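You operate a simulated robot arm through the tools that you are given. There is no shell and no other tool.

You run a simulated robot arm. Do the job below in one go: nothing can be reset, and whatever is moved stays where it is left.

JOB
Seal the thick film bag and leave it on the pulled-out tray.
Fine: heat as the sealer's chart gives and left there, bag mid-tray, mouth under the bar, one stroke; the other bags stay open where they lie.
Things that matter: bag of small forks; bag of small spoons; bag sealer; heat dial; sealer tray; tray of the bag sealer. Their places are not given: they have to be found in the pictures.

Only the result counts: the job must be done as asked and must still hold three seconds after the hand-in. Knocking over, shifting, dropping, spilling or breaking anything else fails it. A push-on lid holds only when it is set on centred and level and pressed home; a screw cap is set on level and turned clockwise until tight.

ROBOT AND FRAMES
A 6-joint arm with a fingered hand, fixed in place. Base frame: the origin is on the floor under the middle of its stand, x ahead of it, y to its left, z up. Lengths are in mm, angles in rad, forces in N, time in s.
With the tool pointing down near the work surface it reaches from about 340 to 740 mm from the base axis. Its first joint turns from -2.007 to 2.007 rad. Payload 4 kg.
The TCP is the grasp point between the finger pads, 26 mm short of the fingertips. In the tool frame z runs along the fingers and y along their closing line. The gripper opens to 132 mm; its body begins 73 mm behind the TCP. The gripper is a hand of 4 fingers: y runs from the thumb to the fingers, the wrist lies at [0, 0, -239] in the tool frame.
Orientation is told as [roll, pitch, yaw] about the base's x, y, z axes, in that order, counted from this pose: with the fingers straight down and closing along the base's y, the tool's x points along the base's -x, its y along +y and its z along -z.

CONTROLS
- The arm moves only by the tool send_rows. Its argument "targets" is one flat list of numbers, 6 for each row, row after row: the shift along the tool's x, y, z in mm, then the turn, a rotation vector about the tool's x, y, z in rad. In form: [x, y, z, ax, ay, az, x, y, z, ax, ay, az, ...]. A call has 1 to 20 rows; each row shifts and turns the commanded pose from where the row before left it, along the tool's axes as they then stand. Each row takes 0.2 s and may step no farther than 50 mm and 0.15 rad from the row before; otherwise, the whole call is refused. Where a pose cannot be reached the arm comes as near as it can. A force on the tool above 90 N (or 10 N above the force at the start of the call, whichever is more), or a blocked arm, ends the call early, and 0.2 s more pass. In this call time passes only in rows, and 0.2 s behind the last. The reply holds the time, the measured pose of the TCP, the force on the tool along the base axes, the opening and the grip force, in the units named above and with some noise, with the torque about the TCP (base axes, N m) and any sound that the robot's microphone picked up, and new pictures: "show" is both (left out), scene, wrist or none.
- Cameras (640 x 400 px; columns grow to the right, rows downward): "scene" is fixed at [220.2, -500.5, 1404.2]; the picture's right is [0.72, -0.70, 0.00], its down [-0.46, -0.48, -0.75] and it looks along [0.52, 0.53, -0.66] (base axes); focal length 242 px, centre (320, 200). "wrist" rides on the gripper at [68, 2, -97] in the tool frame; the picture's right is [-0.02, 1.00, 0.00], its down [-0.82, -0.02, -0.58] and it looks along [-0.58, -0.01, 0.82] (tool axes); focal length 270 px, centre (320, 200).
- move_column(by): slides the trunk up (or, below 0, down) by that many mm; the arm rides with it, the base frame stays. It gives what a move gives, with no picture.
- set_fingers(finger1, finger2, finger3, thumb_bend): sets how far each is bent, from 0 (flat) to 1 (curled in); at 0.3 the hand is open as for a grip, at 0.7 the pads meet at the TCP. One left out holds its place. A second passes; each finger stops where it meets its share of the squeeze, and holds until it gets a number again. It is the only way to open and close the hand. It gives what a move gives, with no picture; readings hold the bend of each and the force on the fingers (four entries, about 0 where the hand has none), thumb and palm.
- locate(camera, pixels): for up to 12 pixels [column, row] of the newest picture of that camera ("zoom" is the newest enlarged one), the place [x, y, z] in the base frame of the surface seen there, good to about 3 mm. It takes no simulated time.
- inspect(camera, box): a new picture of the part [left, top, right, bottom] of that camera's present view, enlarged. It takes no simulated time.
- sign_off(): hands the job in; it is judged then, once.

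Leave the gripper open and the arm clear of the work at the hand-in unless told otherwise.

The tools are called after "Emit:" by a JSON object that holds its "fn" and its "kwargs". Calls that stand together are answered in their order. send_rows: Moves the arm, as the interface text tells. Its arguments: {"type":"object","properties":{"targets":{"type":"array"},"show":{"type":"string","enum":["both","scene","wrist","none"]}},"required":["targets"]} The other tools are called the same way: move_column (by) moves the trunk up or down; set_fingers (finger1, finger2, finger3, thumb_bend) moves the fingers one by one; locate (camera, pixels) gives the place of the surface under pixels of a picture; inspect (camera, box) takes an enlarged picture of a part of a camera's view; sign_off () hands the job in.

At the start:

```text
t: 0.0
ee_pos: [442.6, -91.8, 1218.9]
tcp_rot: [0.0, 0.0, 0.001]
ft_force: [0.1, 0.2, -0.1]
torque: [0.0, -0.02, 0.01]
opening: 132.0
gripper_force: 0.1
shape: jaw
bend: [0.3, 0.3, 0.3, 0.3]
finger forces: [0.1, 0.0, 0.0, 0.0, 0.0, 0.0]
trunk travel left (down, up): [-825.0, 165.0]
```

scene: 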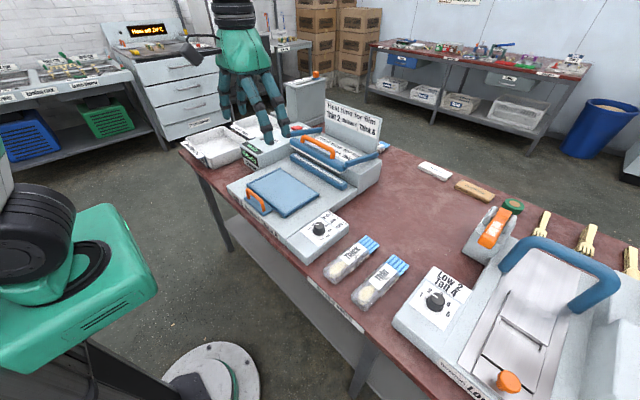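
wrist: 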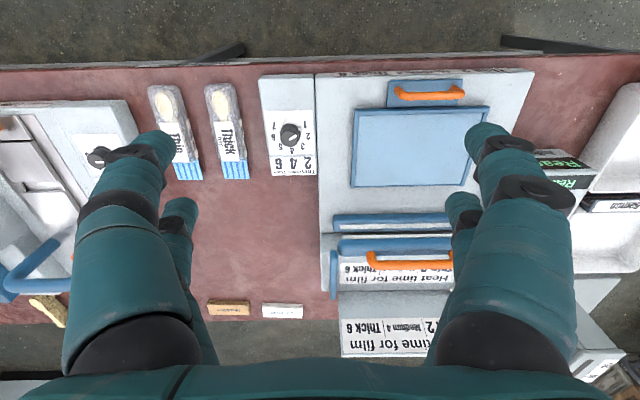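

I see the sealer mid-table (tray with blue pad and orange handle, bar with orange handle, chart standing behind), a dial near scene pixel (320,228), and two bags at (345,262) and (380,280). I'll enlarge these parts first.

Emit:
{"fn": "inspect", "kwargs": {"camera": "scene", "box": [220, 90, 400, 210]}}

Emit:
{"fn": "inspect", "kwargs": {"camera": "scene", "box": [280, 200, 430, 320]}}

Emit:
{"fn": "inspect", "kwargs": {"camera": "wrist", "box": [140, 60, 340, 200]}}

Emit:
{"fn": "inspect", "kwargs": {"camera": "wrist", "box": [310, 60, 550, 360]}}

```text
3.33 times, centred on (310, 150) of scene
```

zoom: 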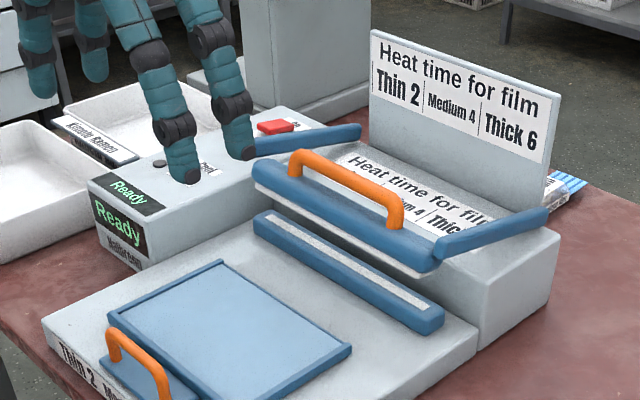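

```text
3.33 times, centred on (355, 260) of scene
```

zoom: 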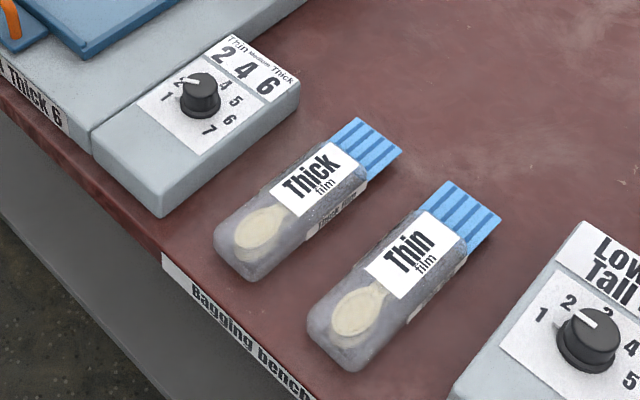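

```text
2.86 times, centred on (240, 130) of wrist
```

zoom: 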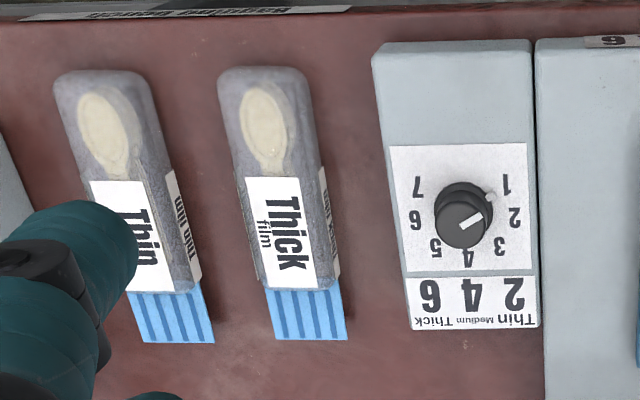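

```text
1.33 times, centred on (430, 210) of wrist
```

zoom: 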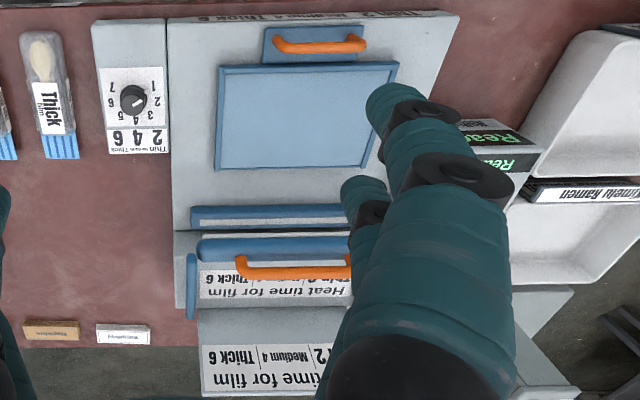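

The chart reads Thin 2, Medium 4, Thick 6. The dial points near 2. Now I'll locate the main parts in the scene and wrist pictures, and look closer at the tray front and behind the sealer.

Emit:
{"fn": "locate", "kwargs": {"camera": "wrist", "pixels": [[290, 134], [232, 92], [222, 92], [228, 150], [236, 172], [168, 95], [427, 93], [358, 110], [488, 110], [352, 186], [470, 186], [410, 260]]}}

Emit:
{"fn": "locate", "kwargs": {"camera": "scene", "pixels": [[319, 229], [258, 200], [283, 192], [320, 148], [318, 170], [355, 180], [285, 150], [333, 277], [370, 242], [383, 148], [350, 120], [300, 130]]}}

Emit:
{"fn": "inspect", "kwargs": {"camera": "scene", "box": [220, 150, 340, 230]}}

Emit:
{"fn": "inspect", "kwargs": {"camera": "scene", "box": [350, 120, 530, 220]}}

Emit:
{"fn": "inspect", "kwargs": {"camera": "scene", "box": [170, 100, 290, 180]}}

```text
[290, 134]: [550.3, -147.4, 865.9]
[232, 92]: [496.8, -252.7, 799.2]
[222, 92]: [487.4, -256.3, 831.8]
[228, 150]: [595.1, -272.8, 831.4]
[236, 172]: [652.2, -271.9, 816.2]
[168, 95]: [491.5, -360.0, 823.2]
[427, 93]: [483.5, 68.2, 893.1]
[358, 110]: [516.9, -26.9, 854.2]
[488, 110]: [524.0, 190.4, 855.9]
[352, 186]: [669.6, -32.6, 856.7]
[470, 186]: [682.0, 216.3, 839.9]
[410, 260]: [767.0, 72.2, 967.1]
```

```text
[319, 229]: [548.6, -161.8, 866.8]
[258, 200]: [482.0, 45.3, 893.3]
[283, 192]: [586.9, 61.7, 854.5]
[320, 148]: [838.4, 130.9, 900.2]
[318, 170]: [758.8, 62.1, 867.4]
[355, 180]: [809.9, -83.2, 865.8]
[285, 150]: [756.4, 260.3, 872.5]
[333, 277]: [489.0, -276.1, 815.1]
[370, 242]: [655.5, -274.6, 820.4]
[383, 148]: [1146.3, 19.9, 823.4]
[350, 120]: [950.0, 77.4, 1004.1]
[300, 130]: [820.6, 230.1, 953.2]
```

```text
5.00 times, centred on (280, 190) of scene
```

zoom: 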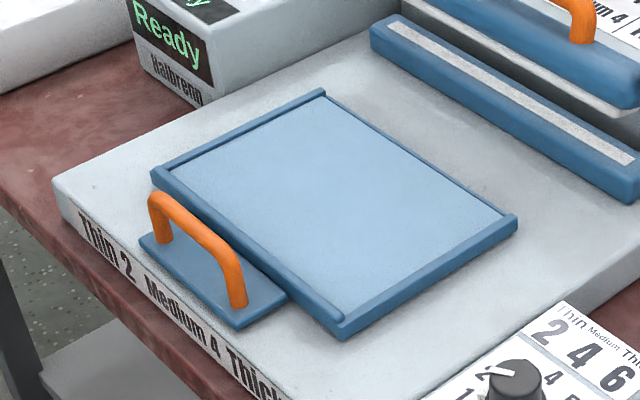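

```text
3.56 times, centred on (440, 170) of scene
```

zoom: 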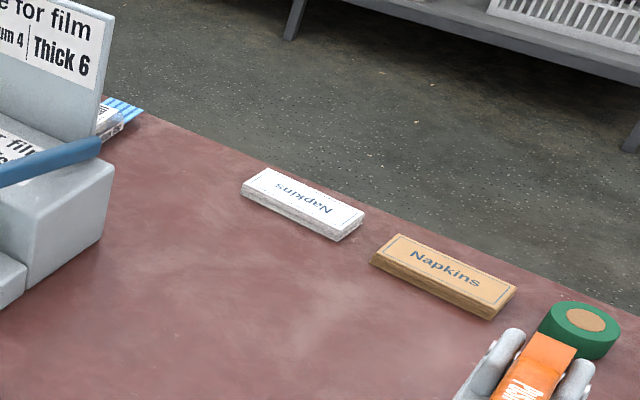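

```text
5.00 times, centred on (230, 140) of scene
```

zoom: 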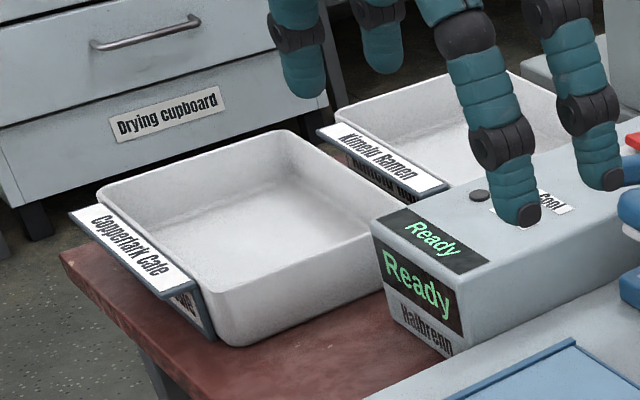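

The tray lies at about x 517–670 on the sealer base (z≈855), the lower jaw at x≈760. I need finer measurements: I'll enlarge the two bags and the tray, and the bar handle.

Emit:
{"fn": "inspect", "kwargs": {"camera": "wrist", "box": [135, 70, 265, 190]}}

Emit:
{"fn": "locate", "kwargs": {"camera": "zoom", "pixels": [[405, 120], [455, 120], [395, 250], [490, 260], [460, 320], [430, 370], [300, 200], [300, 330], [500, 200], [260, 300], [270, 250], [340, 200]]}}

```text
3.33 times, centred on (200, 130) of wrist
```

zoom: 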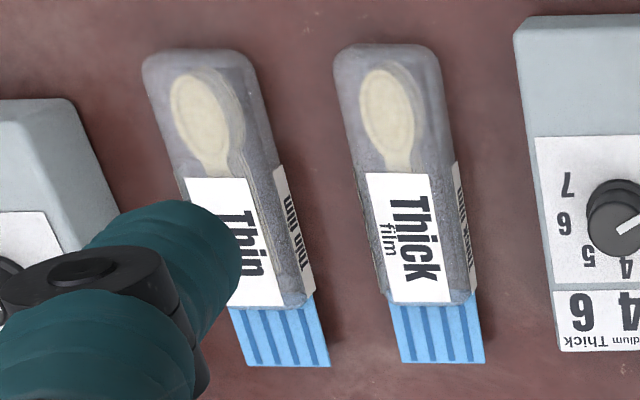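

```text
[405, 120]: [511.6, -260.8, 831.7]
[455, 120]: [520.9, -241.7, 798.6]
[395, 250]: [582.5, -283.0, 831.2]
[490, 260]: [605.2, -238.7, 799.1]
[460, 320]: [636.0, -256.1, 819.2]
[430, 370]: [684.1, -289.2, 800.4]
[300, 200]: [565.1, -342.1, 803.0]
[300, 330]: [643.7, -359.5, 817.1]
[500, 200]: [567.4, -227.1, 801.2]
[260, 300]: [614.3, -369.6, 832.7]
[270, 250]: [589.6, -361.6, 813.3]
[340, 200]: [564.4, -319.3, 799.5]
```

The Thick bag is the right one of the pair (zoom (405,220)), about 33 mm tall. I'll measure its top edges, mouth edges, and the neighbours' edges.

Emit:
{"fn": "locate", "kwargs": {"camera": "zoom", "pixels": [[372, 180], [428, 180], [395, 296], [446, 296], [394, 308], [466, 305], [408, 356], [478, 356], [345, 55], [425, 55], [340, 65], [455, 240]]}}

Emit:
{"fn": "locate", "kwargs": {"camera": "zoom", "pixels": [[265, 150], [256, 150], [302, 240], [310, 280], [245, 180], [300, 305], [325, 355], [310, 310], [550, 200], [535, 190], [520, 60], [552, 330]]}}

Emit:
{"fn": "inspect", "kwargs": {"camera": "scene", "box": [320, 230, 420, 310]}}

```text
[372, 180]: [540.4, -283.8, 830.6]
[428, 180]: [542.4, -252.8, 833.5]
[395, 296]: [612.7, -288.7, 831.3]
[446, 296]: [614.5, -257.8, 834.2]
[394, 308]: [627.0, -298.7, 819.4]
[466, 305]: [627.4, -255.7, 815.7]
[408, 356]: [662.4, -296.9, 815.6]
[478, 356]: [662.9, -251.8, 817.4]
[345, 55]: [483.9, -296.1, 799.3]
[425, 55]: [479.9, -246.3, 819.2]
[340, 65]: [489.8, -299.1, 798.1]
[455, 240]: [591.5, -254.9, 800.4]
```

```text
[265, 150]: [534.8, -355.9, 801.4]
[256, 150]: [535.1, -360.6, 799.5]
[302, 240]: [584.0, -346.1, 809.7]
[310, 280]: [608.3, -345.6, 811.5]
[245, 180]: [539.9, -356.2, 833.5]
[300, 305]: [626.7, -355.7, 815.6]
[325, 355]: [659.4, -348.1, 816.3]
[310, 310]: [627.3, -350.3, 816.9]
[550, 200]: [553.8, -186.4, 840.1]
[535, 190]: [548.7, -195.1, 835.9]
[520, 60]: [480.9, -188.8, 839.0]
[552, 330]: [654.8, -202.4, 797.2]
```

```text
5.00 times, centred on (370, 270) of scene
```

zoom: 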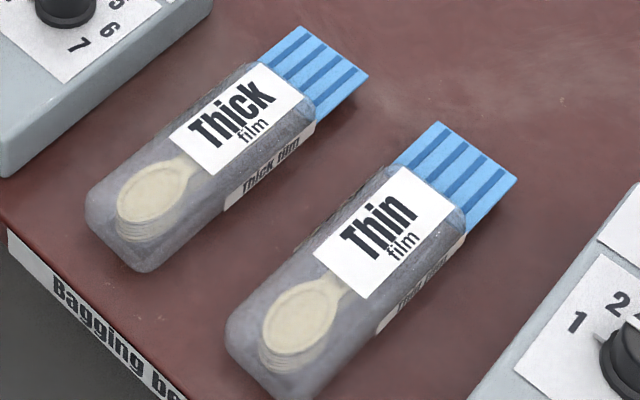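

Thick bag: body x≈475–627, y≈-298…-248, mouth x≈627–662, centre y≈-274; thin bag starts at y≈-346 and the dial box at y≈-195, so I'll need a partly closed hand. Next I move the hand 200 mm to +y for an unobstructed view of the sealer.

Emit:
{"fn": "send_rows", "kwargs": {"targets": [0, 40, 0, 0, 0, 0, 0, 40, 0, 0, 0, 0, 0, 40, 0, 0, 0, 0, 0, 40, 0, 0, 0, 0, 0, 40, 0, 0, 0, 0], "show": "both"}}

```text
t: 1.2
ee_pos: [444.4, 108.1, 1218.2]
tcp_rot: [-0.001, 0.001, -0.001]
ft_force: [0.6, 0.1, 0.2]
torque: [-0.02, -0.03, -0.02]
opening: 132.1
gripper_force: 0.0
shape: jaw
bend: [0.3, 0.3, 0.3, 0.3]
finger forces: [0.1, 0.0, 0.0, 0.1, 0.0, 0.0]
trunk travel left (down, up): [-825.0, 165.0]
```

scene: 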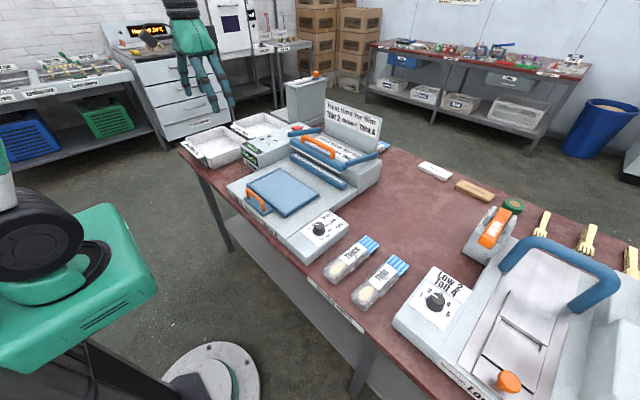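
wrist: 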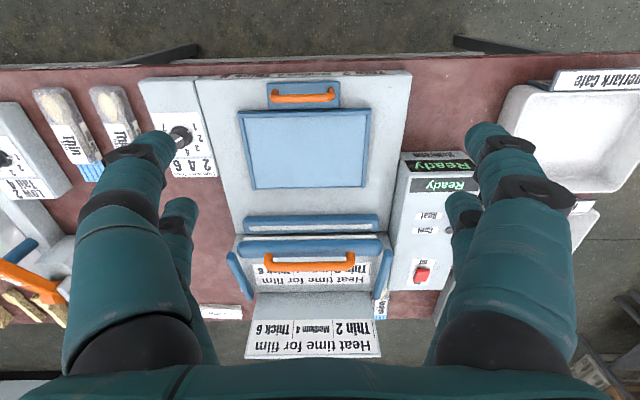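

The view is clear now. I'll enlarge the sealer in both cameras, including the "Ready" box to its left, and locate tray, bar and handles.

Emit:
{"fn": "inspect", "kwargs": {"camera": "wrist", "box": [220, 70, 400, 190]}}

Emit:
{"fn": "inspect", "kwargs": {"camera": "wrist", "box": [380, 140, 480, 320]}}

Emit:
{"fn": "inspect", "kwargs": {"camera": "scene", "box": [230, 90, 400, 200]}}

Emit:
{"fn": "locate", "kwargs": {"camera": "wrist", "pixels": [[272, 98], [303, 98], [336, 97], [242, 114], [368, 112], [252, 187], [363, 185], [248, 222], [375, 222], [268, 266], [310, 264], [352, 260]]}}

Emit:
{"fn": "locate", "kwargs": {"camera": "wrist", "pixels": [[245, 248], [312, 246], [378, 244], [235, 270], [382, 280], [232, 255], [215, 110], [405, 110], [225, 200], [398, 200], [420, 272], [432, 216]]}}

```text
3.33 times, centred on (310, 130) of wrist
```

zoom: 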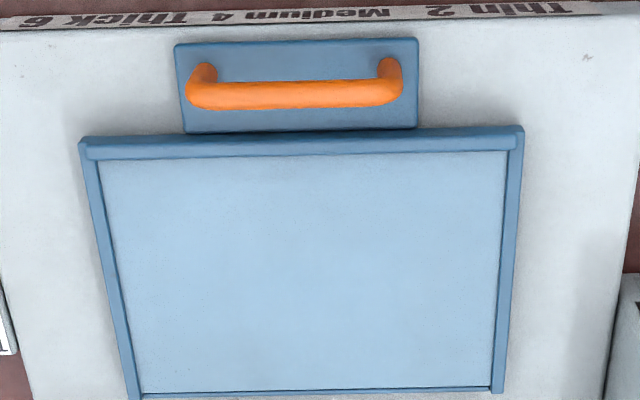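

```text
2.22 times, centred on (430, 230) of wrist
```

zoom: 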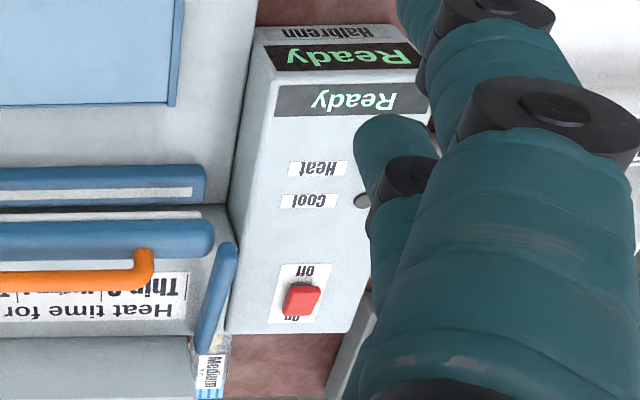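

```text
3.64 times, centred on (315, 145) of scene
```

zoom: 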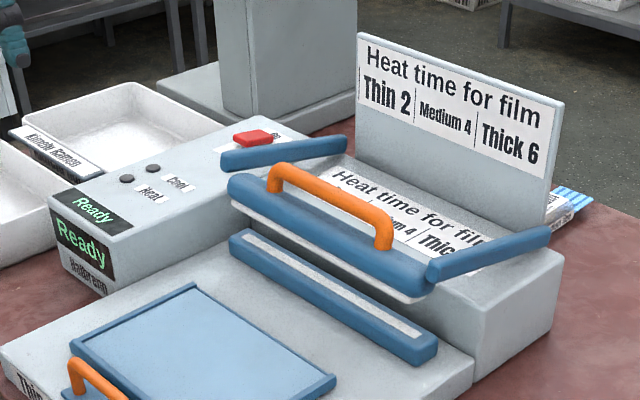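

```text
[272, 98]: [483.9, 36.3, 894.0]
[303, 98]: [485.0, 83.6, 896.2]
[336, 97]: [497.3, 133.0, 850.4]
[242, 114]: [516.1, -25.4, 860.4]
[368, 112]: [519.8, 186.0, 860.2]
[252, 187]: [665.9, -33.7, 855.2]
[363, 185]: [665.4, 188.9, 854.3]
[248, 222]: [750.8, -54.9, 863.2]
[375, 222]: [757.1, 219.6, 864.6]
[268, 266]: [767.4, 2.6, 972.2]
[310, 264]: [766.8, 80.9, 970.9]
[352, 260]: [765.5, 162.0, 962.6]
```

```text
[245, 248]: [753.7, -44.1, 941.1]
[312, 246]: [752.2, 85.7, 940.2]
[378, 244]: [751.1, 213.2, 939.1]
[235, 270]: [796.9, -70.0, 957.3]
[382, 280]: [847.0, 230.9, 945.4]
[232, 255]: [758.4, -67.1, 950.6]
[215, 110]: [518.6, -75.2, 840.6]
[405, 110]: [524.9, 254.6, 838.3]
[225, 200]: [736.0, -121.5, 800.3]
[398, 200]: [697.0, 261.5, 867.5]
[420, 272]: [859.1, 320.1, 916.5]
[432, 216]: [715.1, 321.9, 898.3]
```

The sealer: tray x≈516–668, y≈-30…188 (centre y≈79), surface z≈852; tray handle at (484, 80, 895); jaw x≈752; raised bar handle at (767, 82, 971). The display box says "Ready", with Heat/Cool lamps. Now I move to view the dial closely with the wrist camera.

Emit:
{"fn": "send_rows", "kwargs": {"targets": [0, -43, 34, 0, 0, 0, 0, -43, 34, 0, 0, 0, 0, -43, 34, 0, 0, 0, 0, -43, 34, 0, 0, 0, 0, -43, 34, 0, 0, 0, 0, -43, 34, 0, 0, 0], "show": "both"}}

```text
refused: row 1 steps farther than a row can; nothing moved
```

The step was slightly too long (55 mm); I'll split it into more rows.

Emit:
{"fn": "send_rows", "kwargs": {"targets": [0, -37, 30, 0, 0, 0, 0, -37, 30, 0, 0, 0, 0, -37, 30, 0, 0, 0, 0, -37, 30, 0, 0, 0, 0, -37, 30, 0, 0, 0, 0, -37, 30, 0, 0, 0, 0, -37, 30, 0, 0, 0], "show": "both"}}

```text
t: 2.8
ee_pos: [443.6, -150.9, 1008.4]
tcp_rot: [0.0, 0.001, 0.003]
ft_force: [0.1, -0.5, 0.6]
torque: [0.0, 0.01, 0.01]
opening: 131.9
gripper_force: 0.1
shape: jaw
bend: [0.3, 0.3, 0.3, 0.3]
finger forces: [0.0, 0.0, 0.1, 0.0, 0.1, 0.0]
trunk travel left (down, up): [-825.0, 165.0]
```

scene: 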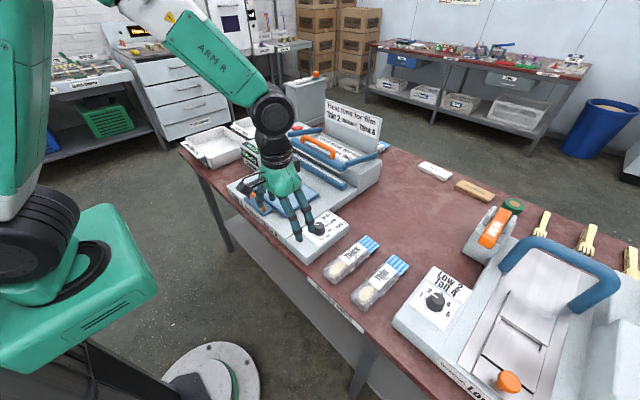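
wrist: 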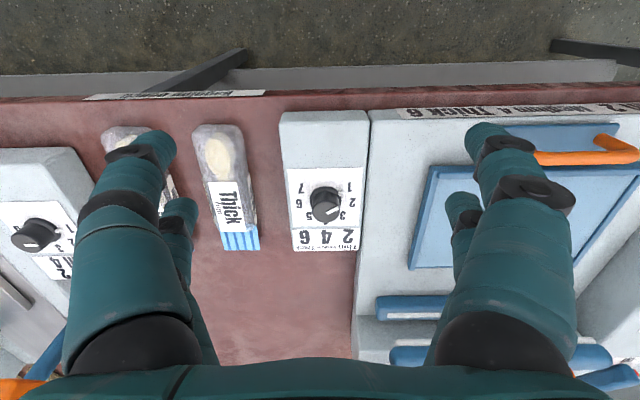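

The dial is at wrist (325,205). I enlarge it and test a partial finger bend afterwards.

Emit:
{"fn": "inspect", "kwargs": {"camera": "wrist", "box": [275, 165, 375, 255]}}

Emit:
{"fn": "locate", "kwargs": {"camera": "zoom", "pixels": [[320, 235], [270, 180], [360, 245], [460, 120], [475, 180], [428, 235], [390, 270], [300, 260], [225, 195], [230, 120], [330, 100], [330, 190]]}}

```text
4.44 times, centred on (325, 210) of wrist
```

zoom: 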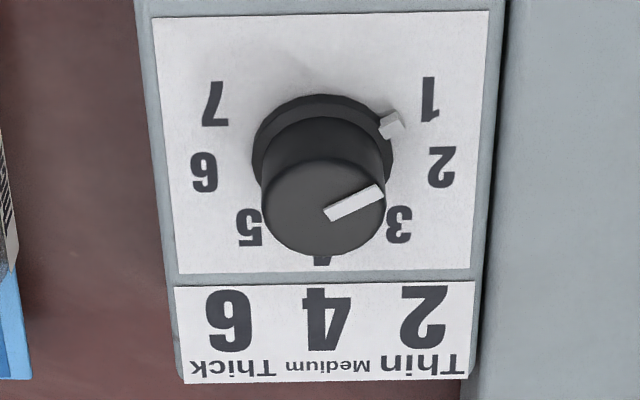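

```text
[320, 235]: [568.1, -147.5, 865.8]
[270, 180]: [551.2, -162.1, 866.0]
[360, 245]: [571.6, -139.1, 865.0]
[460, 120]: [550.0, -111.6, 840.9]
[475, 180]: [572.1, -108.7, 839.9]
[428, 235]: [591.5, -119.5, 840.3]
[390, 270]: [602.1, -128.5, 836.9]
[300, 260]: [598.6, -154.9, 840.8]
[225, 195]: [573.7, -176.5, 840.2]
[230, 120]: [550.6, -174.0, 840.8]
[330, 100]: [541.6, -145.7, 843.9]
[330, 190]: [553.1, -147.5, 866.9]
```

The skirt pointer and the white line on the knob point to about 120° (base x→y), i.e. at "1"; numbers are ~40° apart and "6" lies at about -80°, so the knob must turn ~200° clockwise seen from above. First I test how the hand closes, here in free air.

Emit:
{"fn": "set_fingers", "kwargs": {"finger1": 0.5, "finger2": 0.3, "finger3": 0.3, "thumb_bend": 0.3}}

Emit:
{"fn": "inspect", "kwargs": {"camera": "wrist", "box": [0, 0, 640, 400]}}

Emit:
{"fn": "inspect", "kwargs": {"camera": "scene", "box": [230, 140, 350, 250]}}

```text
t: 3.8
ee_pos: [441.5, -151.2, 1008.9]
tcp_rot: [0.002, 0.0, 0.001]
ft_force: [0.3, 0.9, -0.4]
torque: [-0.03, 0.01, 0.0]
opening: 99.9
gripper_force: 0.1
shape: fingers
bend: [0.5, 0.3, 0.3, 0.3]
finger forces: [0.1, 0.0, 0.0, 0.1, 0.0, 0.1]
trunk travel left (down, up): [-825.0, 165.0]
```

```text
1.00 times, centred on (320, 200) of wrist (not enlarged: the box is as wide or as high as the picture)
```

zoom: 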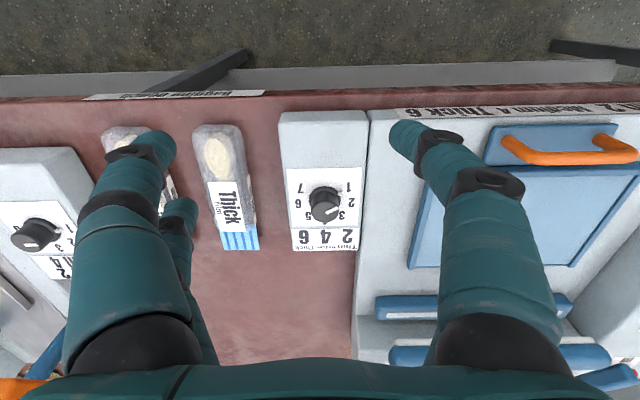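

```text
3.64 times, centred on (290, 195) of scene
```

zoom: 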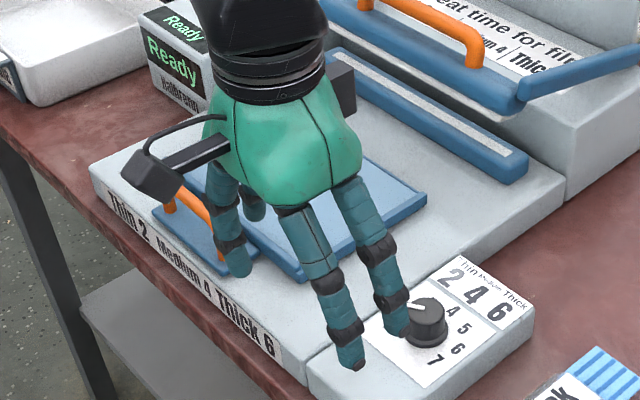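

finger1 is the near right (+y, -x side) one. I test finger2 next, then the thumb, to learn the layout.

Emit:
{"fn": "set_fingers", "kwargs": {"finger1": 0.3, "finger2": 0.5}}

Emit:
{"fn": "inspect", "kwargs": {"camera": "wrist", "box": [0, 0, 640, 400]}}

Emit:
{"fn": "set_fingers", "kwargs": {"finger2": 0.3, "thumb_bend": 0.5}}

Emit:
{"fn": "inspect", "kwargs": {"camera": "wrist", "box": [0, 0, 640, 400]}}

Emit:
{"fn": "set_fingers", "kwargs": {"finger1": 0.5, "finger2": 0.5, "finger3": 0.5, "thumb_bend": 0.5}}

Emit:
{"fn": "inspect", "kwargs": {"camera": "wrist", "box": [0, 0, 640, 400]}}

Emit:
{"fn": "inspect", "kwargs": {"camera": "scene", "box": [230, 140, 350, 250]}}

```text
t: 4.8
ee_pos: [440.3, -150.5, 1009.5]
tcp_rot: [-0.002, 0.002, -0.001]
ft_force: [-0.2, 0.3, 0.0]
torque: [0.02, -0.01, 0.01]
opening: 132.8
gripper_force: 0.0
shape: fingers
bend: [0.3, 0.5, 0.3, 0.3]
finger forces: [0.0, 0.1, 0.0, 0.0, 0.1, 0.1]
trunk travel left (down, up): [-825.0, 165.0]
```

```text
1.00 times, centred on (320, 200) of wrist (not enlarged: the box is as wide or as high as the picture)
```

zoom: 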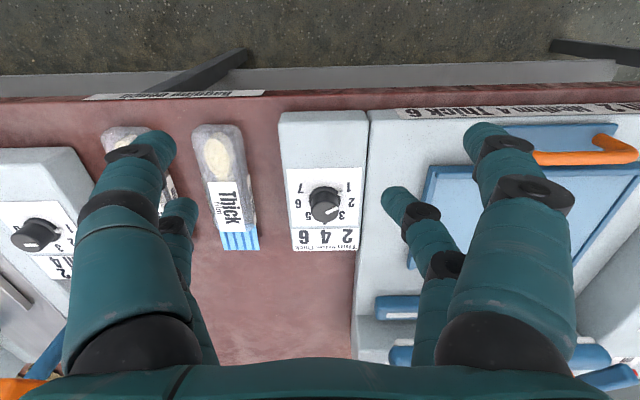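

```text
t: 5.8
ee_pos: [442.6, -150.2, 1008.8]
tcp_rot: [0.0, 0.001, -0.001]
ft_force: [0.3, 0.5, -0.5]
torque: [-0.01, -0.01, 0.0]
opening: 99.5
gripper_force: 0.0
shape: fingers
bend: [0.3, 0.3, 0.3, 0.5]
finger forces: [0.1, 0.1, 0.0, 0.0, 0.1, 0.0]
trunk travel left (down, up): [-825.0, 165.0]
```

```text
1.00 times, centred on (320, 200) of wrist (not enlarged: the box is as wide or as high as the picture)
```

zoom: 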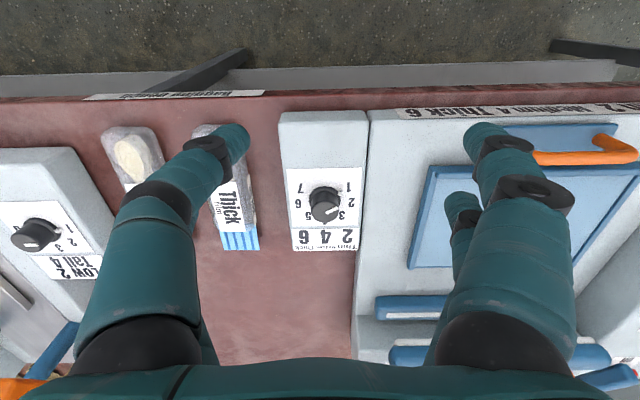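

```text
t: 6.8
ee_pos: [441.6, -151.6, 1008.7]
tcp_rot: [-0.001, 0.0, 0.0]
ft_force: [-0.4, 0.9, -0.3]
torque: [-0.03, 0.0, 0.0]
opening: 66.5
gripper_force: 0.1
shape: fingers
bend: [0.5, 0.5, 0.5, 0.5]
finger forces: [0.0, 0.0, 0.1, 0.0, 0.0, 0.0]
trunk travel left (down, up): [-825.0, 165.0]
```

```text
1.00 times, centred on (320, 200) of wrist (not enlarged: the box is as wide or as high as the picture)
```

zoom: 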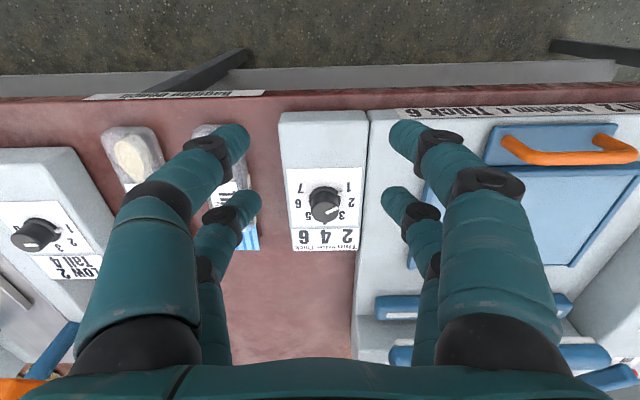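

```text
3.64 times, centred on (290, 195) of scene
```

zoom: 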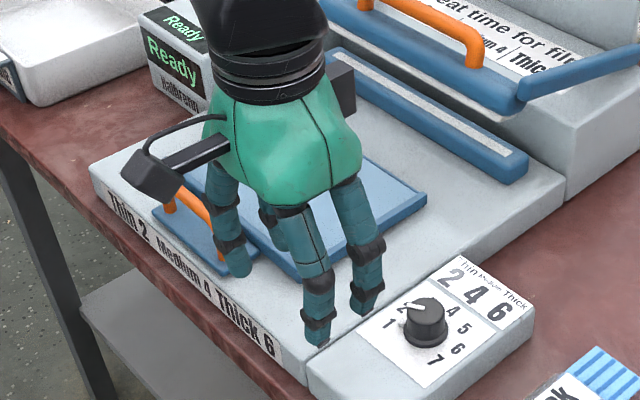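

The hand is two opposed pairs: thumb with finger1 (near), finger3 with finger2 (far); opening is ~330·(0.7−bend). I'll locate the fingertips in the wrist picture to know their spacing and depth.

Emit:
{"fn": "locate", "kwargs": {"camera": "wrist", "pixels": [[232, 140], [246, 203], [405, 135], [393, 200], [180, 190], [205, 260], [460, 190], [420, 265]]}}

Emit:
{"fn": "locate", "kwargs": {"camera": "scene", "pixels": [[290, 233], [302, 224], [268, 213], [290, 215]]}}

```text
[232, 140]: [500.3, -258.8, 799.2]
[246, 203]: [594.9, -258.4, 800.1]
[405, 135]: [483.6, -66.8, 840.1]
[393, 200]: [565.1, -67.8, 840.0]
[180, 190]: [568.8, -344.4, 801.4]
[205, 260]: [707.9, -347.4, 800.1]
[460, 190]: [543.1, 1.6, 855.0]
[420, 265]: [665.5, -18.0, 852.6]
```

```text
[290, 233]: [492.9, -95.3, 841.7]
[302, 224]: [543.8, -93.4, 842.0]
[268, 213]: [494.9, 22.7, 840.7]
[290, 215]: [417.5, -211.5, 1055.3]
```

Locate sees past the fingers, so I computed from the camera geometry: fingertip pairs sit at tool x≈±18. The knob centre is about (559,-147.5), top z 866. I'll move above the knob to TCP z≈900 with opening 66 and check alignment.

Emit:
{"fn": "send_rows", "kwargs": {"targets": [-39, 1.3, 0, 0, 0, 0, -39, 1.3, 0, 0, 0, 0, -39, 1.3, 0, 0, 0, 0, 0, 0, 36, 0, 0, 0, 0, 0, 36, 0, 0, 0, 0, 0, 34, 0, 0, 0], "show": "both"}}

Emit:
{"fn": "inspect", "kwargs": {"camera": "wrist", "box": [220, 130, 420, 270]}}

Emit:
{"fn": "inspect", "kwargs": {"camera": "scene", "box": [260, 160, 380, 260]}}

```text
t: 8.2
ee_pos: [561.7, -144.5, 901.2]
tcp_rot: [0.0, 0.0, 0.0]
ft_force: [0.1, -0.5, -0.9]
torque: [-0.04, 0.04, 0.02]
opening: 66.3
gripper_force: 0.0
shape: fingers
bend: [0.5, 0.5, 0.5, 0.5]
finger forces: [0.0, 0.1, 0.0, 0.0, 0.0, 0.1]
trunk travel left (down, up): [-825.0, 165.0]
```

scene: 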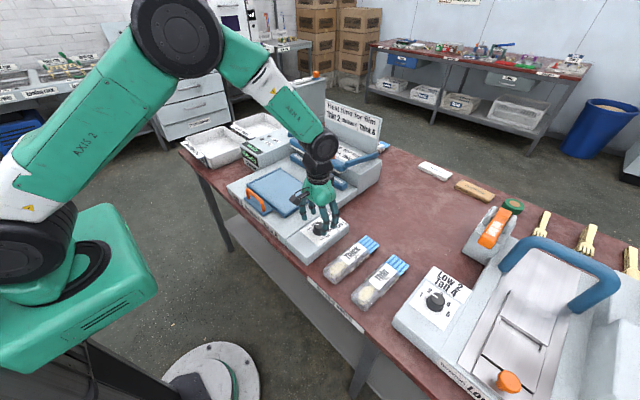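
wrist: 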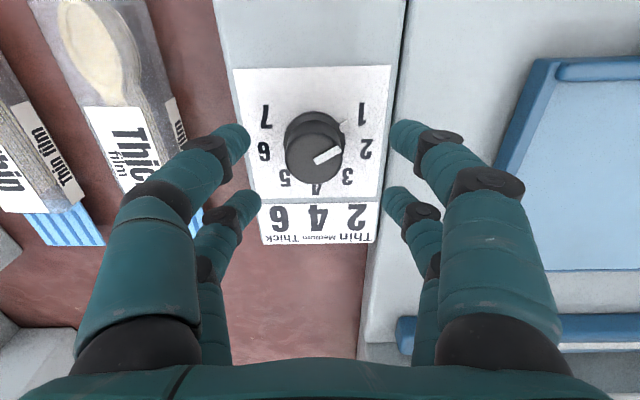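

```text
2.86 times, centred on (320, 200) of wrist
```

zoom: 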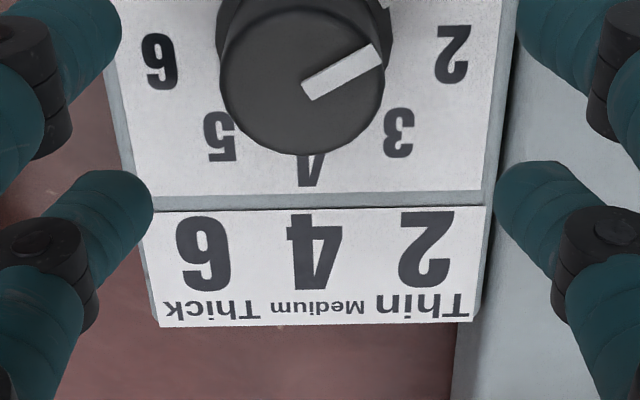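

```text
4.00 times, centred on (320, 210) of scene
```

zoom: 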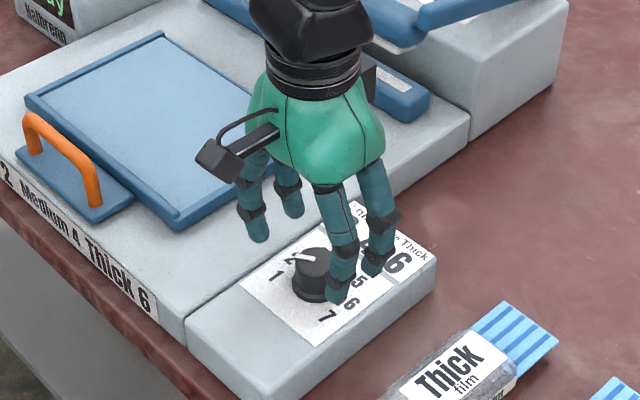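

The knob top centre appears at wrist (314,159). I'll locate its edges in the new pictures to refine the centre.

Emit:
{"fn": "locate", "kwargs": {"camera": "wrist", "pixels": [[288, 160], [340, 158], [314, 159], [314, 182], [314, 138], [296, 175], [332, 175], [344, 126], [362, 114], [366, 148], [265, 117], [264, 152]]}}

Emit:
{"fn": "locate", "kwargs": {"camera": "zoom", "pixels": [[313, 262], [300, 262], [325, 262], [313, 275], [313, 250]]}}

Emit:
{"fn": "inspect", "kwargs": {"camera": "wrist", "box": [260, 90, 370, 190]}}

```text
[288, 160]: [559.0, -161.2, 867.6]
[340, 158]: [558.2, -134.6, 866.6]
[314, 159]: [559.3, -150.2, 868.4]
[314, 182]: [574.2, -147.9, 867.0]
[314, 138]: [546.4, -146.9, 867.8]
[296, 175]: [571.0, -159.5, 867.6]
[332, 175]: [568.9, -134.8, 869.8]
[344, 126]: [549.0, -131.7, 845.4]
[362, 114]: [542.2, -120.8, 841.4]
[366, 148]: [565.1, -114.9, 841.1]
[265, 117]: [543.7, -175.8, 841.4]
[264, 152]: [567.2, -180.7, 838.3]
```

```text
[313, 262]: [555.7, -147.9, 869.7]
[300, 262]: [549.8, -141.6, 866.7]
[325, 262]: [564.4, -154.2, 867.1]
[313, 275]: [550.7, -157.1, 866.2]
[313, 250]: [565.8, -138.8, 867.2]
```

```text
4.00 times, centred on (315, 140) of wrist
```

zoom: 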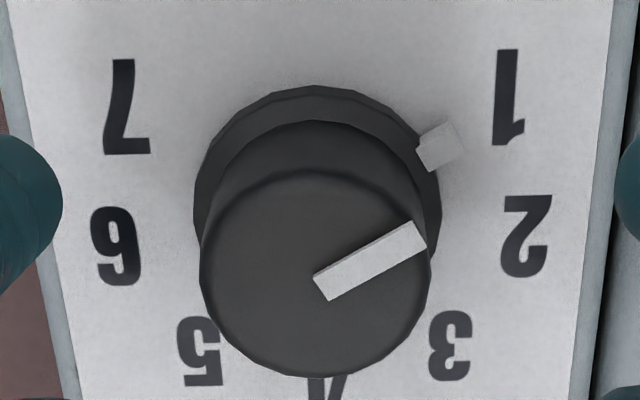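

Knob centre ≈ (559.5,-148), pointer at ≈122°, "6" at ≈-78°. I pre-turn the hand +50° (base), shift 1 mm and lower to TCP z≈875 (tips ≈849, above the skirt).

Emit:
{"fn": "send_rows", "kwargs": {"targets": [0, -1.1, 0, 0, 0, -0.1454, 0, 0, 0, 0, 0, -0.1454, 0, 0, 0, 0, 0, -0.1454, 0, 0, 0, 0, 0, -0.1454, 0, 0, 0, 0, 0, -0.1454, 0, 0, 0, 0, 0, -0.1454, 0, 0, 14, 0, 0, 0, 0, 0, 14, 0, 0, 0], "show": "both"}}

```text
t: 10.0
ee_pos: [560.5, -145.6, 875.0]
tcp_rot: [-0.001, 0.001, 0.874]
ft_force: [-0.5, -0.3, 0.2]
torque: [-0.01, 0.01, 0.06]
opening: 66.5
gripper_force: 0.1
shape: fingers
bend: [0.5, 0.5, 0.5, 0.5]
finger forces: [0.0, 0.0, 0.0, 0.0, 0.0, 0.0]
trunk travel left (down, up): [-825.0, 165.0]
```

scene: 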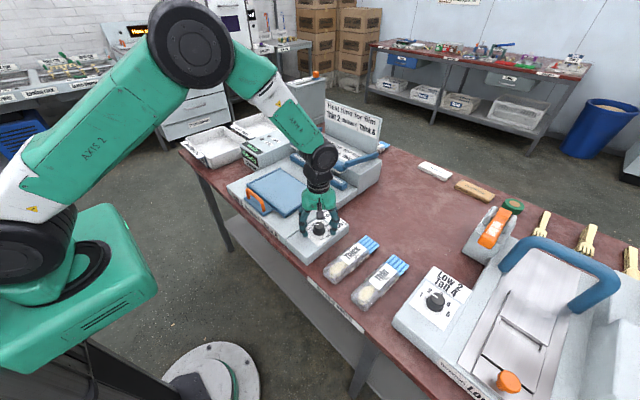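
wrist: 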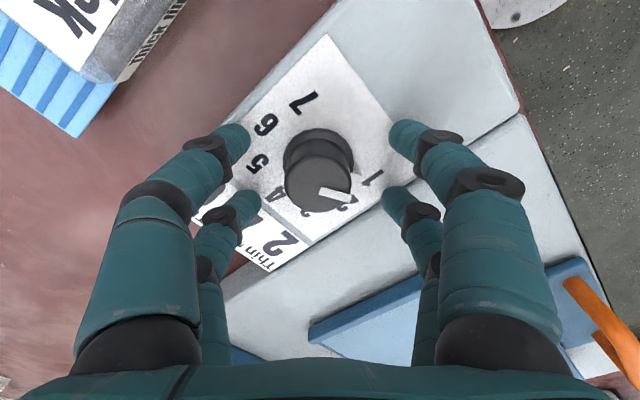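

The knob top is centred between the fingers (seen at (318,186), expected (318.6,189)). I close all fingers on the knob.

Emit:
{"fn": "set_fingers", "kwargs": {"finger1": 0.7, "finger2": 0.7, "finger3": 0.7, "thumb_bend": 0.7}}

Emit:
{"fn": "inspect", "kwargs": {"camera": "wrist", "box": [220, 120, 420, 260]}}

```text
t: 11.0
ee_pos: [560.4, -146.8, 875.1]
tcp_rot: [0.001, 0.0, 0.872]
ft_force: [1.4, -2.6, -2.1]
torque: [-0.03, -0.01, -0.01]
opening: 10.7
gripper_force: 4.0
shape: fingers
bend: [0.67, 0.68, 0.68, 0.68]
finger forces: [2.1, 1.1, 1.8, 0.1, 3.6, 0.0]
trunk travel left (down, up): [-825.0, 165.0]
```

```text
2.86 times, centred on (320, 190) of wrist
```

zoom: 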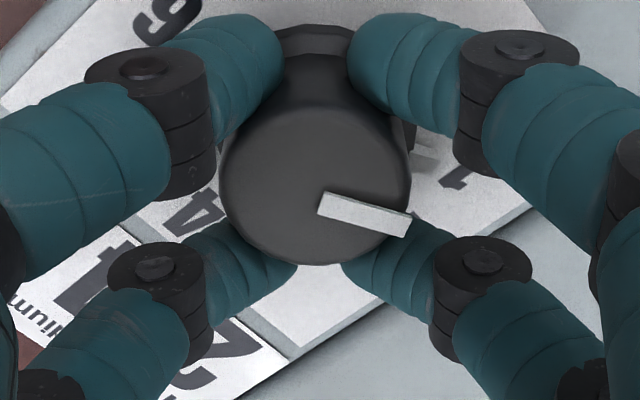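

All four fingers touch the knob (grip 4 N). I turn 40° clockwise (tool +z) first and check that the knob follows.

Emit:
{"fn": "send_rows", "kwargs": {"targets": [0, 0, 0, 0, 0, 0.1396, 0, 0, 0, 0, 0, 0.1396, 0, 0, 0, 0, 0, 0.1396, 0, 0, 0, 0, 0, 0.1396, 0, 0, 0, 0, 0, 0.1396], "show": "wrist"}}

Emit:
{"fn": "inspect", "kwargs": {"camera": "wrist", "box": [220, 120, 420, 260]}}

```text
t: 12.2
ee_pos: [559.9, -147.7, 873.8]
tcp_rot: [0.0, 0.001, 0.173]
ft_force: [4.0, -1.8, -0.6]
torque: [-0.04, -0.07, 0.04]
opening: 9.7
gripper_force: 5.1
shape: fingers
bend: [0.67, 0.68, 0.68, 0.68]
finger forces: [1.6, 2.2, 3.8, 0.0, 2.7, 0.0]
trunk travel left (down, up): [-825.0, 165.0]
```

wrist: 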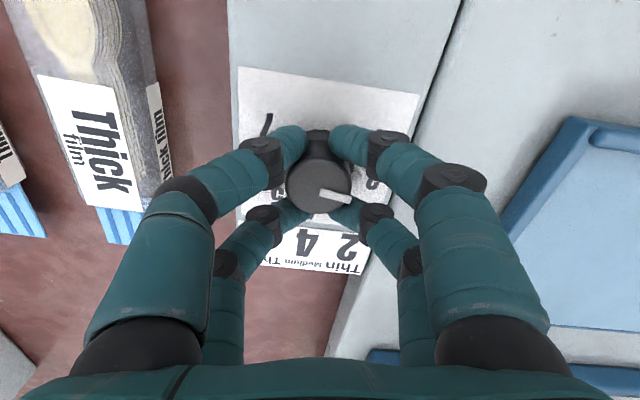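

```text
2.86 times, centred on (320, 190) of wrist
```

zoom: 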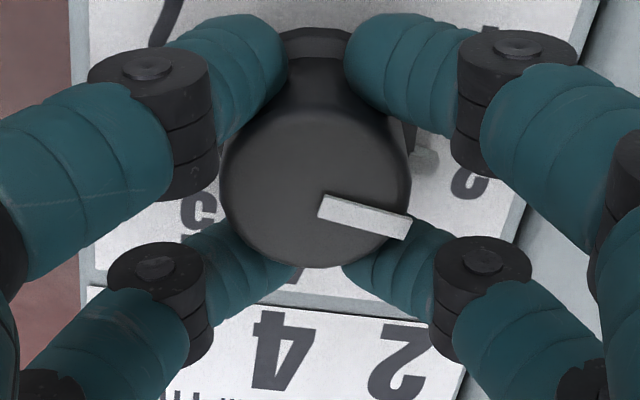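

The knob follows the hand exactly (pointer now at "2"). I turn 80° further.

Emit:
{"fn": "send_rows", "kwargs": {"targets": [0, 0, 0, 0, 0, 0.1396, 0, 0, 0, 0, 0, 0.1396, 0, 0, 0, 0, 0, 0.1396, 0, 0, 0, 0, 0, 0.1396, 0, 0, 0, 0, 0, 0.1396, 0, 0, 0, 0, 0, 0.1396, 0, 0, 0, 0, 0, 0.1396, 0, 0, 0, 0, 0, 0.1396, 0, 0, 0, 0, 0, 0.1396, 0, 0, 0, 0, 0, 0.1396], "show": "both"}}

Emit:
{"fn": "inspect", "kwargs": {"camera": "wrist", "box": [220, 120, 420, 260]}}

```text
t: 14.4
ee_pos: [558.9, -147.0, 874.9]
tcp_rot: [0.0, -0.002, -1.225]
ft_force: [3.8, -7.6, 0.4]
torque: [-0.18, -0.11, -0.02]
opening: 8.2
gripper_force: 7.7
shape: fingers
bend: [0.68, 0.68, 0.68, 0.69]
finger forces: [2.2, 5.7, 5.5, 0.0, 1.9, 0.1]
trunk travel left (down, up): [-825.0, 165.0]
```

scene: 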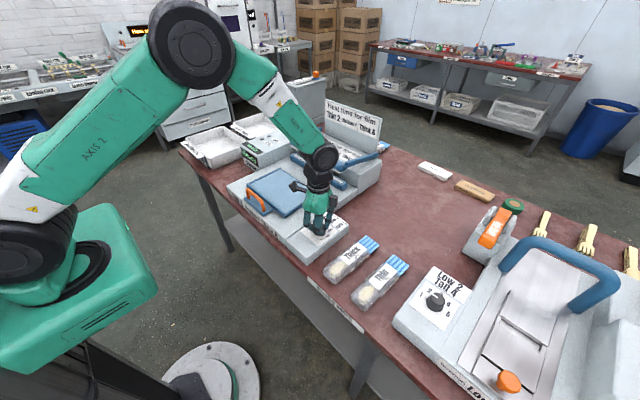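
wrist: 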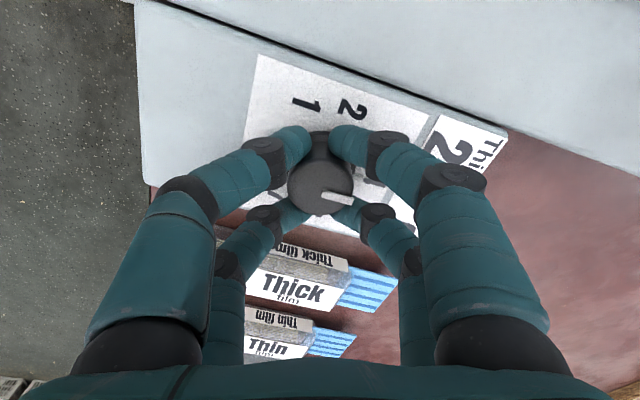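

```text
2.86 times, centred on (320, 190) of wrist
```

zoom: 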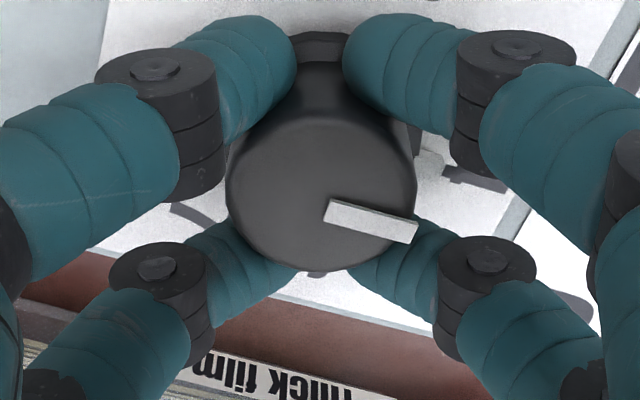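

It still follows; pointer should be at 0° ("4"). I turn 40° more.

Emit:
{"fn": "send_rows", "kwargs": {"targets": [0, 0, 0, 0, 0, 0.1396, 0, 0, 0, 0, 0, 0.1396, 0, 0, 0, 0, 0, 0.1396, 0, 0, 0, 0, 0, 0.1396, 0, 0, 0, 0, 0, 0.1396], "show": "wrist"}}

Emit:
{"fn": "inspect", "kwargs": {"camera": "wrist", "box": [220, 120, 420, 260]}}

```text
t: 15.6
ee_pos: [559.2, -146.9, 874.1]
tcp_rot: [-0.002, 0.0, -1.922]
ft_force: [1.0, -6.3, 1.0]
torque: [-0.18, -0.01, 0.02]
opening: 7.8
gripper_force: 7.2
shape: fingers
bend: [0.67, 0.68, 0.68, 0.69]
finger forces: [3.0, 5.4, 4.1, 0.1, 2.1, 0.0]
trunk travel left (down, up): [-825.0, 165.0]
```

wrist: 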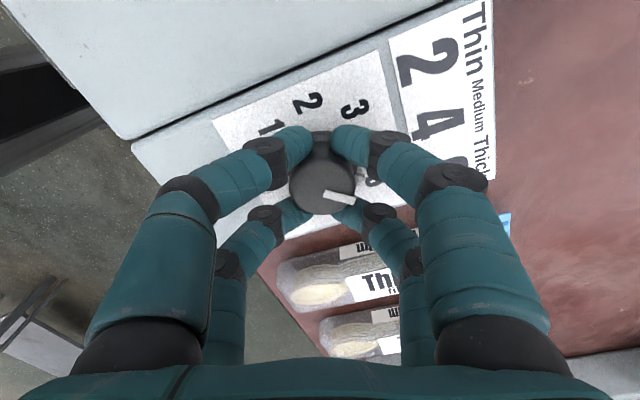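

```text
2.86 times, centred on (320, 190) of wrist
```

zoom: 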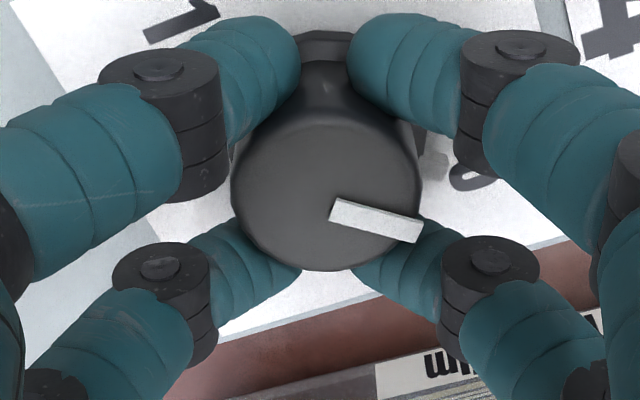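

Still following ("5" now). One more 40° to "6".

Emit:
{"fn": "send_rows", "kwargs": {"targets": [0, 0, 0, 0, 0, 0.1396, 0, 0, 0, 0, 0, 0.1396, 0, 0, 0, 0, 0, 0.1396, 0, 0, 0, 0, 0, 0.1396, 0, 0, 0, 0, 0, 0.1396], "show": "both"}}

Emit:
{"fn": "inspect", "kwargs": {"camera": "wrist", "box": [220, 120, 420, 260]}}

Emit:
{"fn": "inspect", "kwargs": {"camera": "scene", "box": [270, 180, 370, 260]}}

```text
t: 16.8
ee_pos: [559.3, -147.8, 874.6]
tcp_rot: [-0.001, 0.0, -2.621]
ft_force: [-0.1, -0.6, 1.1]
torque: [-0.07, 0.0, 0.0]
opening: 7.9
gripper_force: 7.1
shape: fingers
bend: [0.67, 0.68, 0.68, 0.69]
finger forces: [3.9, 3.3, 3.2, 0.0, 3.1, 0.0]
trunk travel left (down, up): [-825.0, 165.0]
```

scene: 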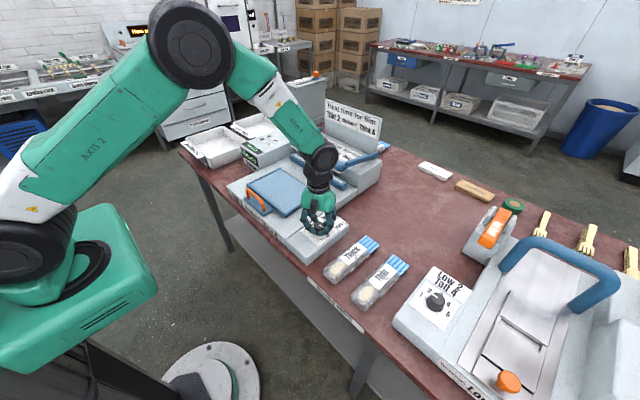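
wrist: 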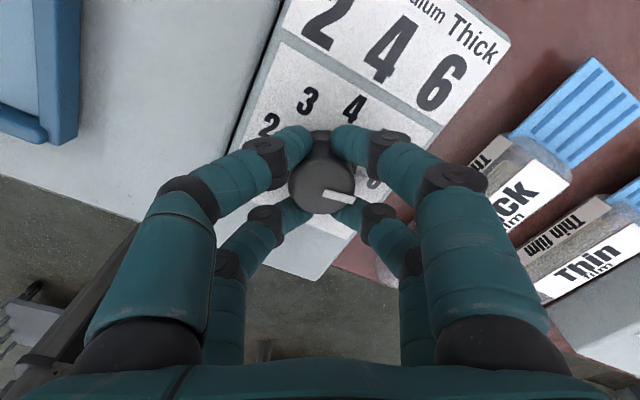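

```text
2.86 times, centred on (320, 190) of wrist
```

zoom: 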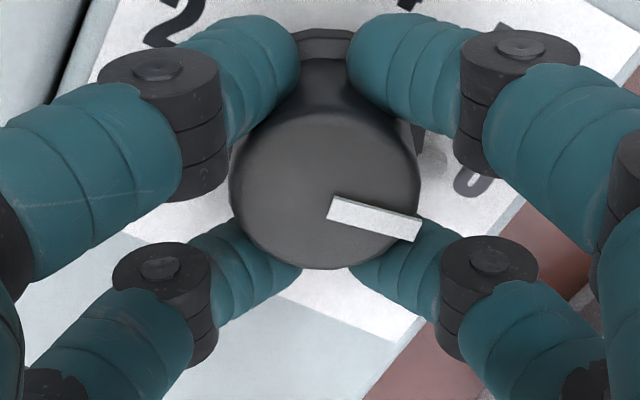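

```text
5.00 times, centred on (320, 220) of scene
```

zoom: 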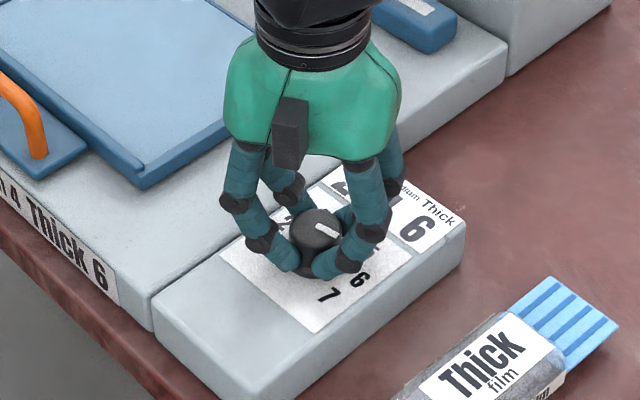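

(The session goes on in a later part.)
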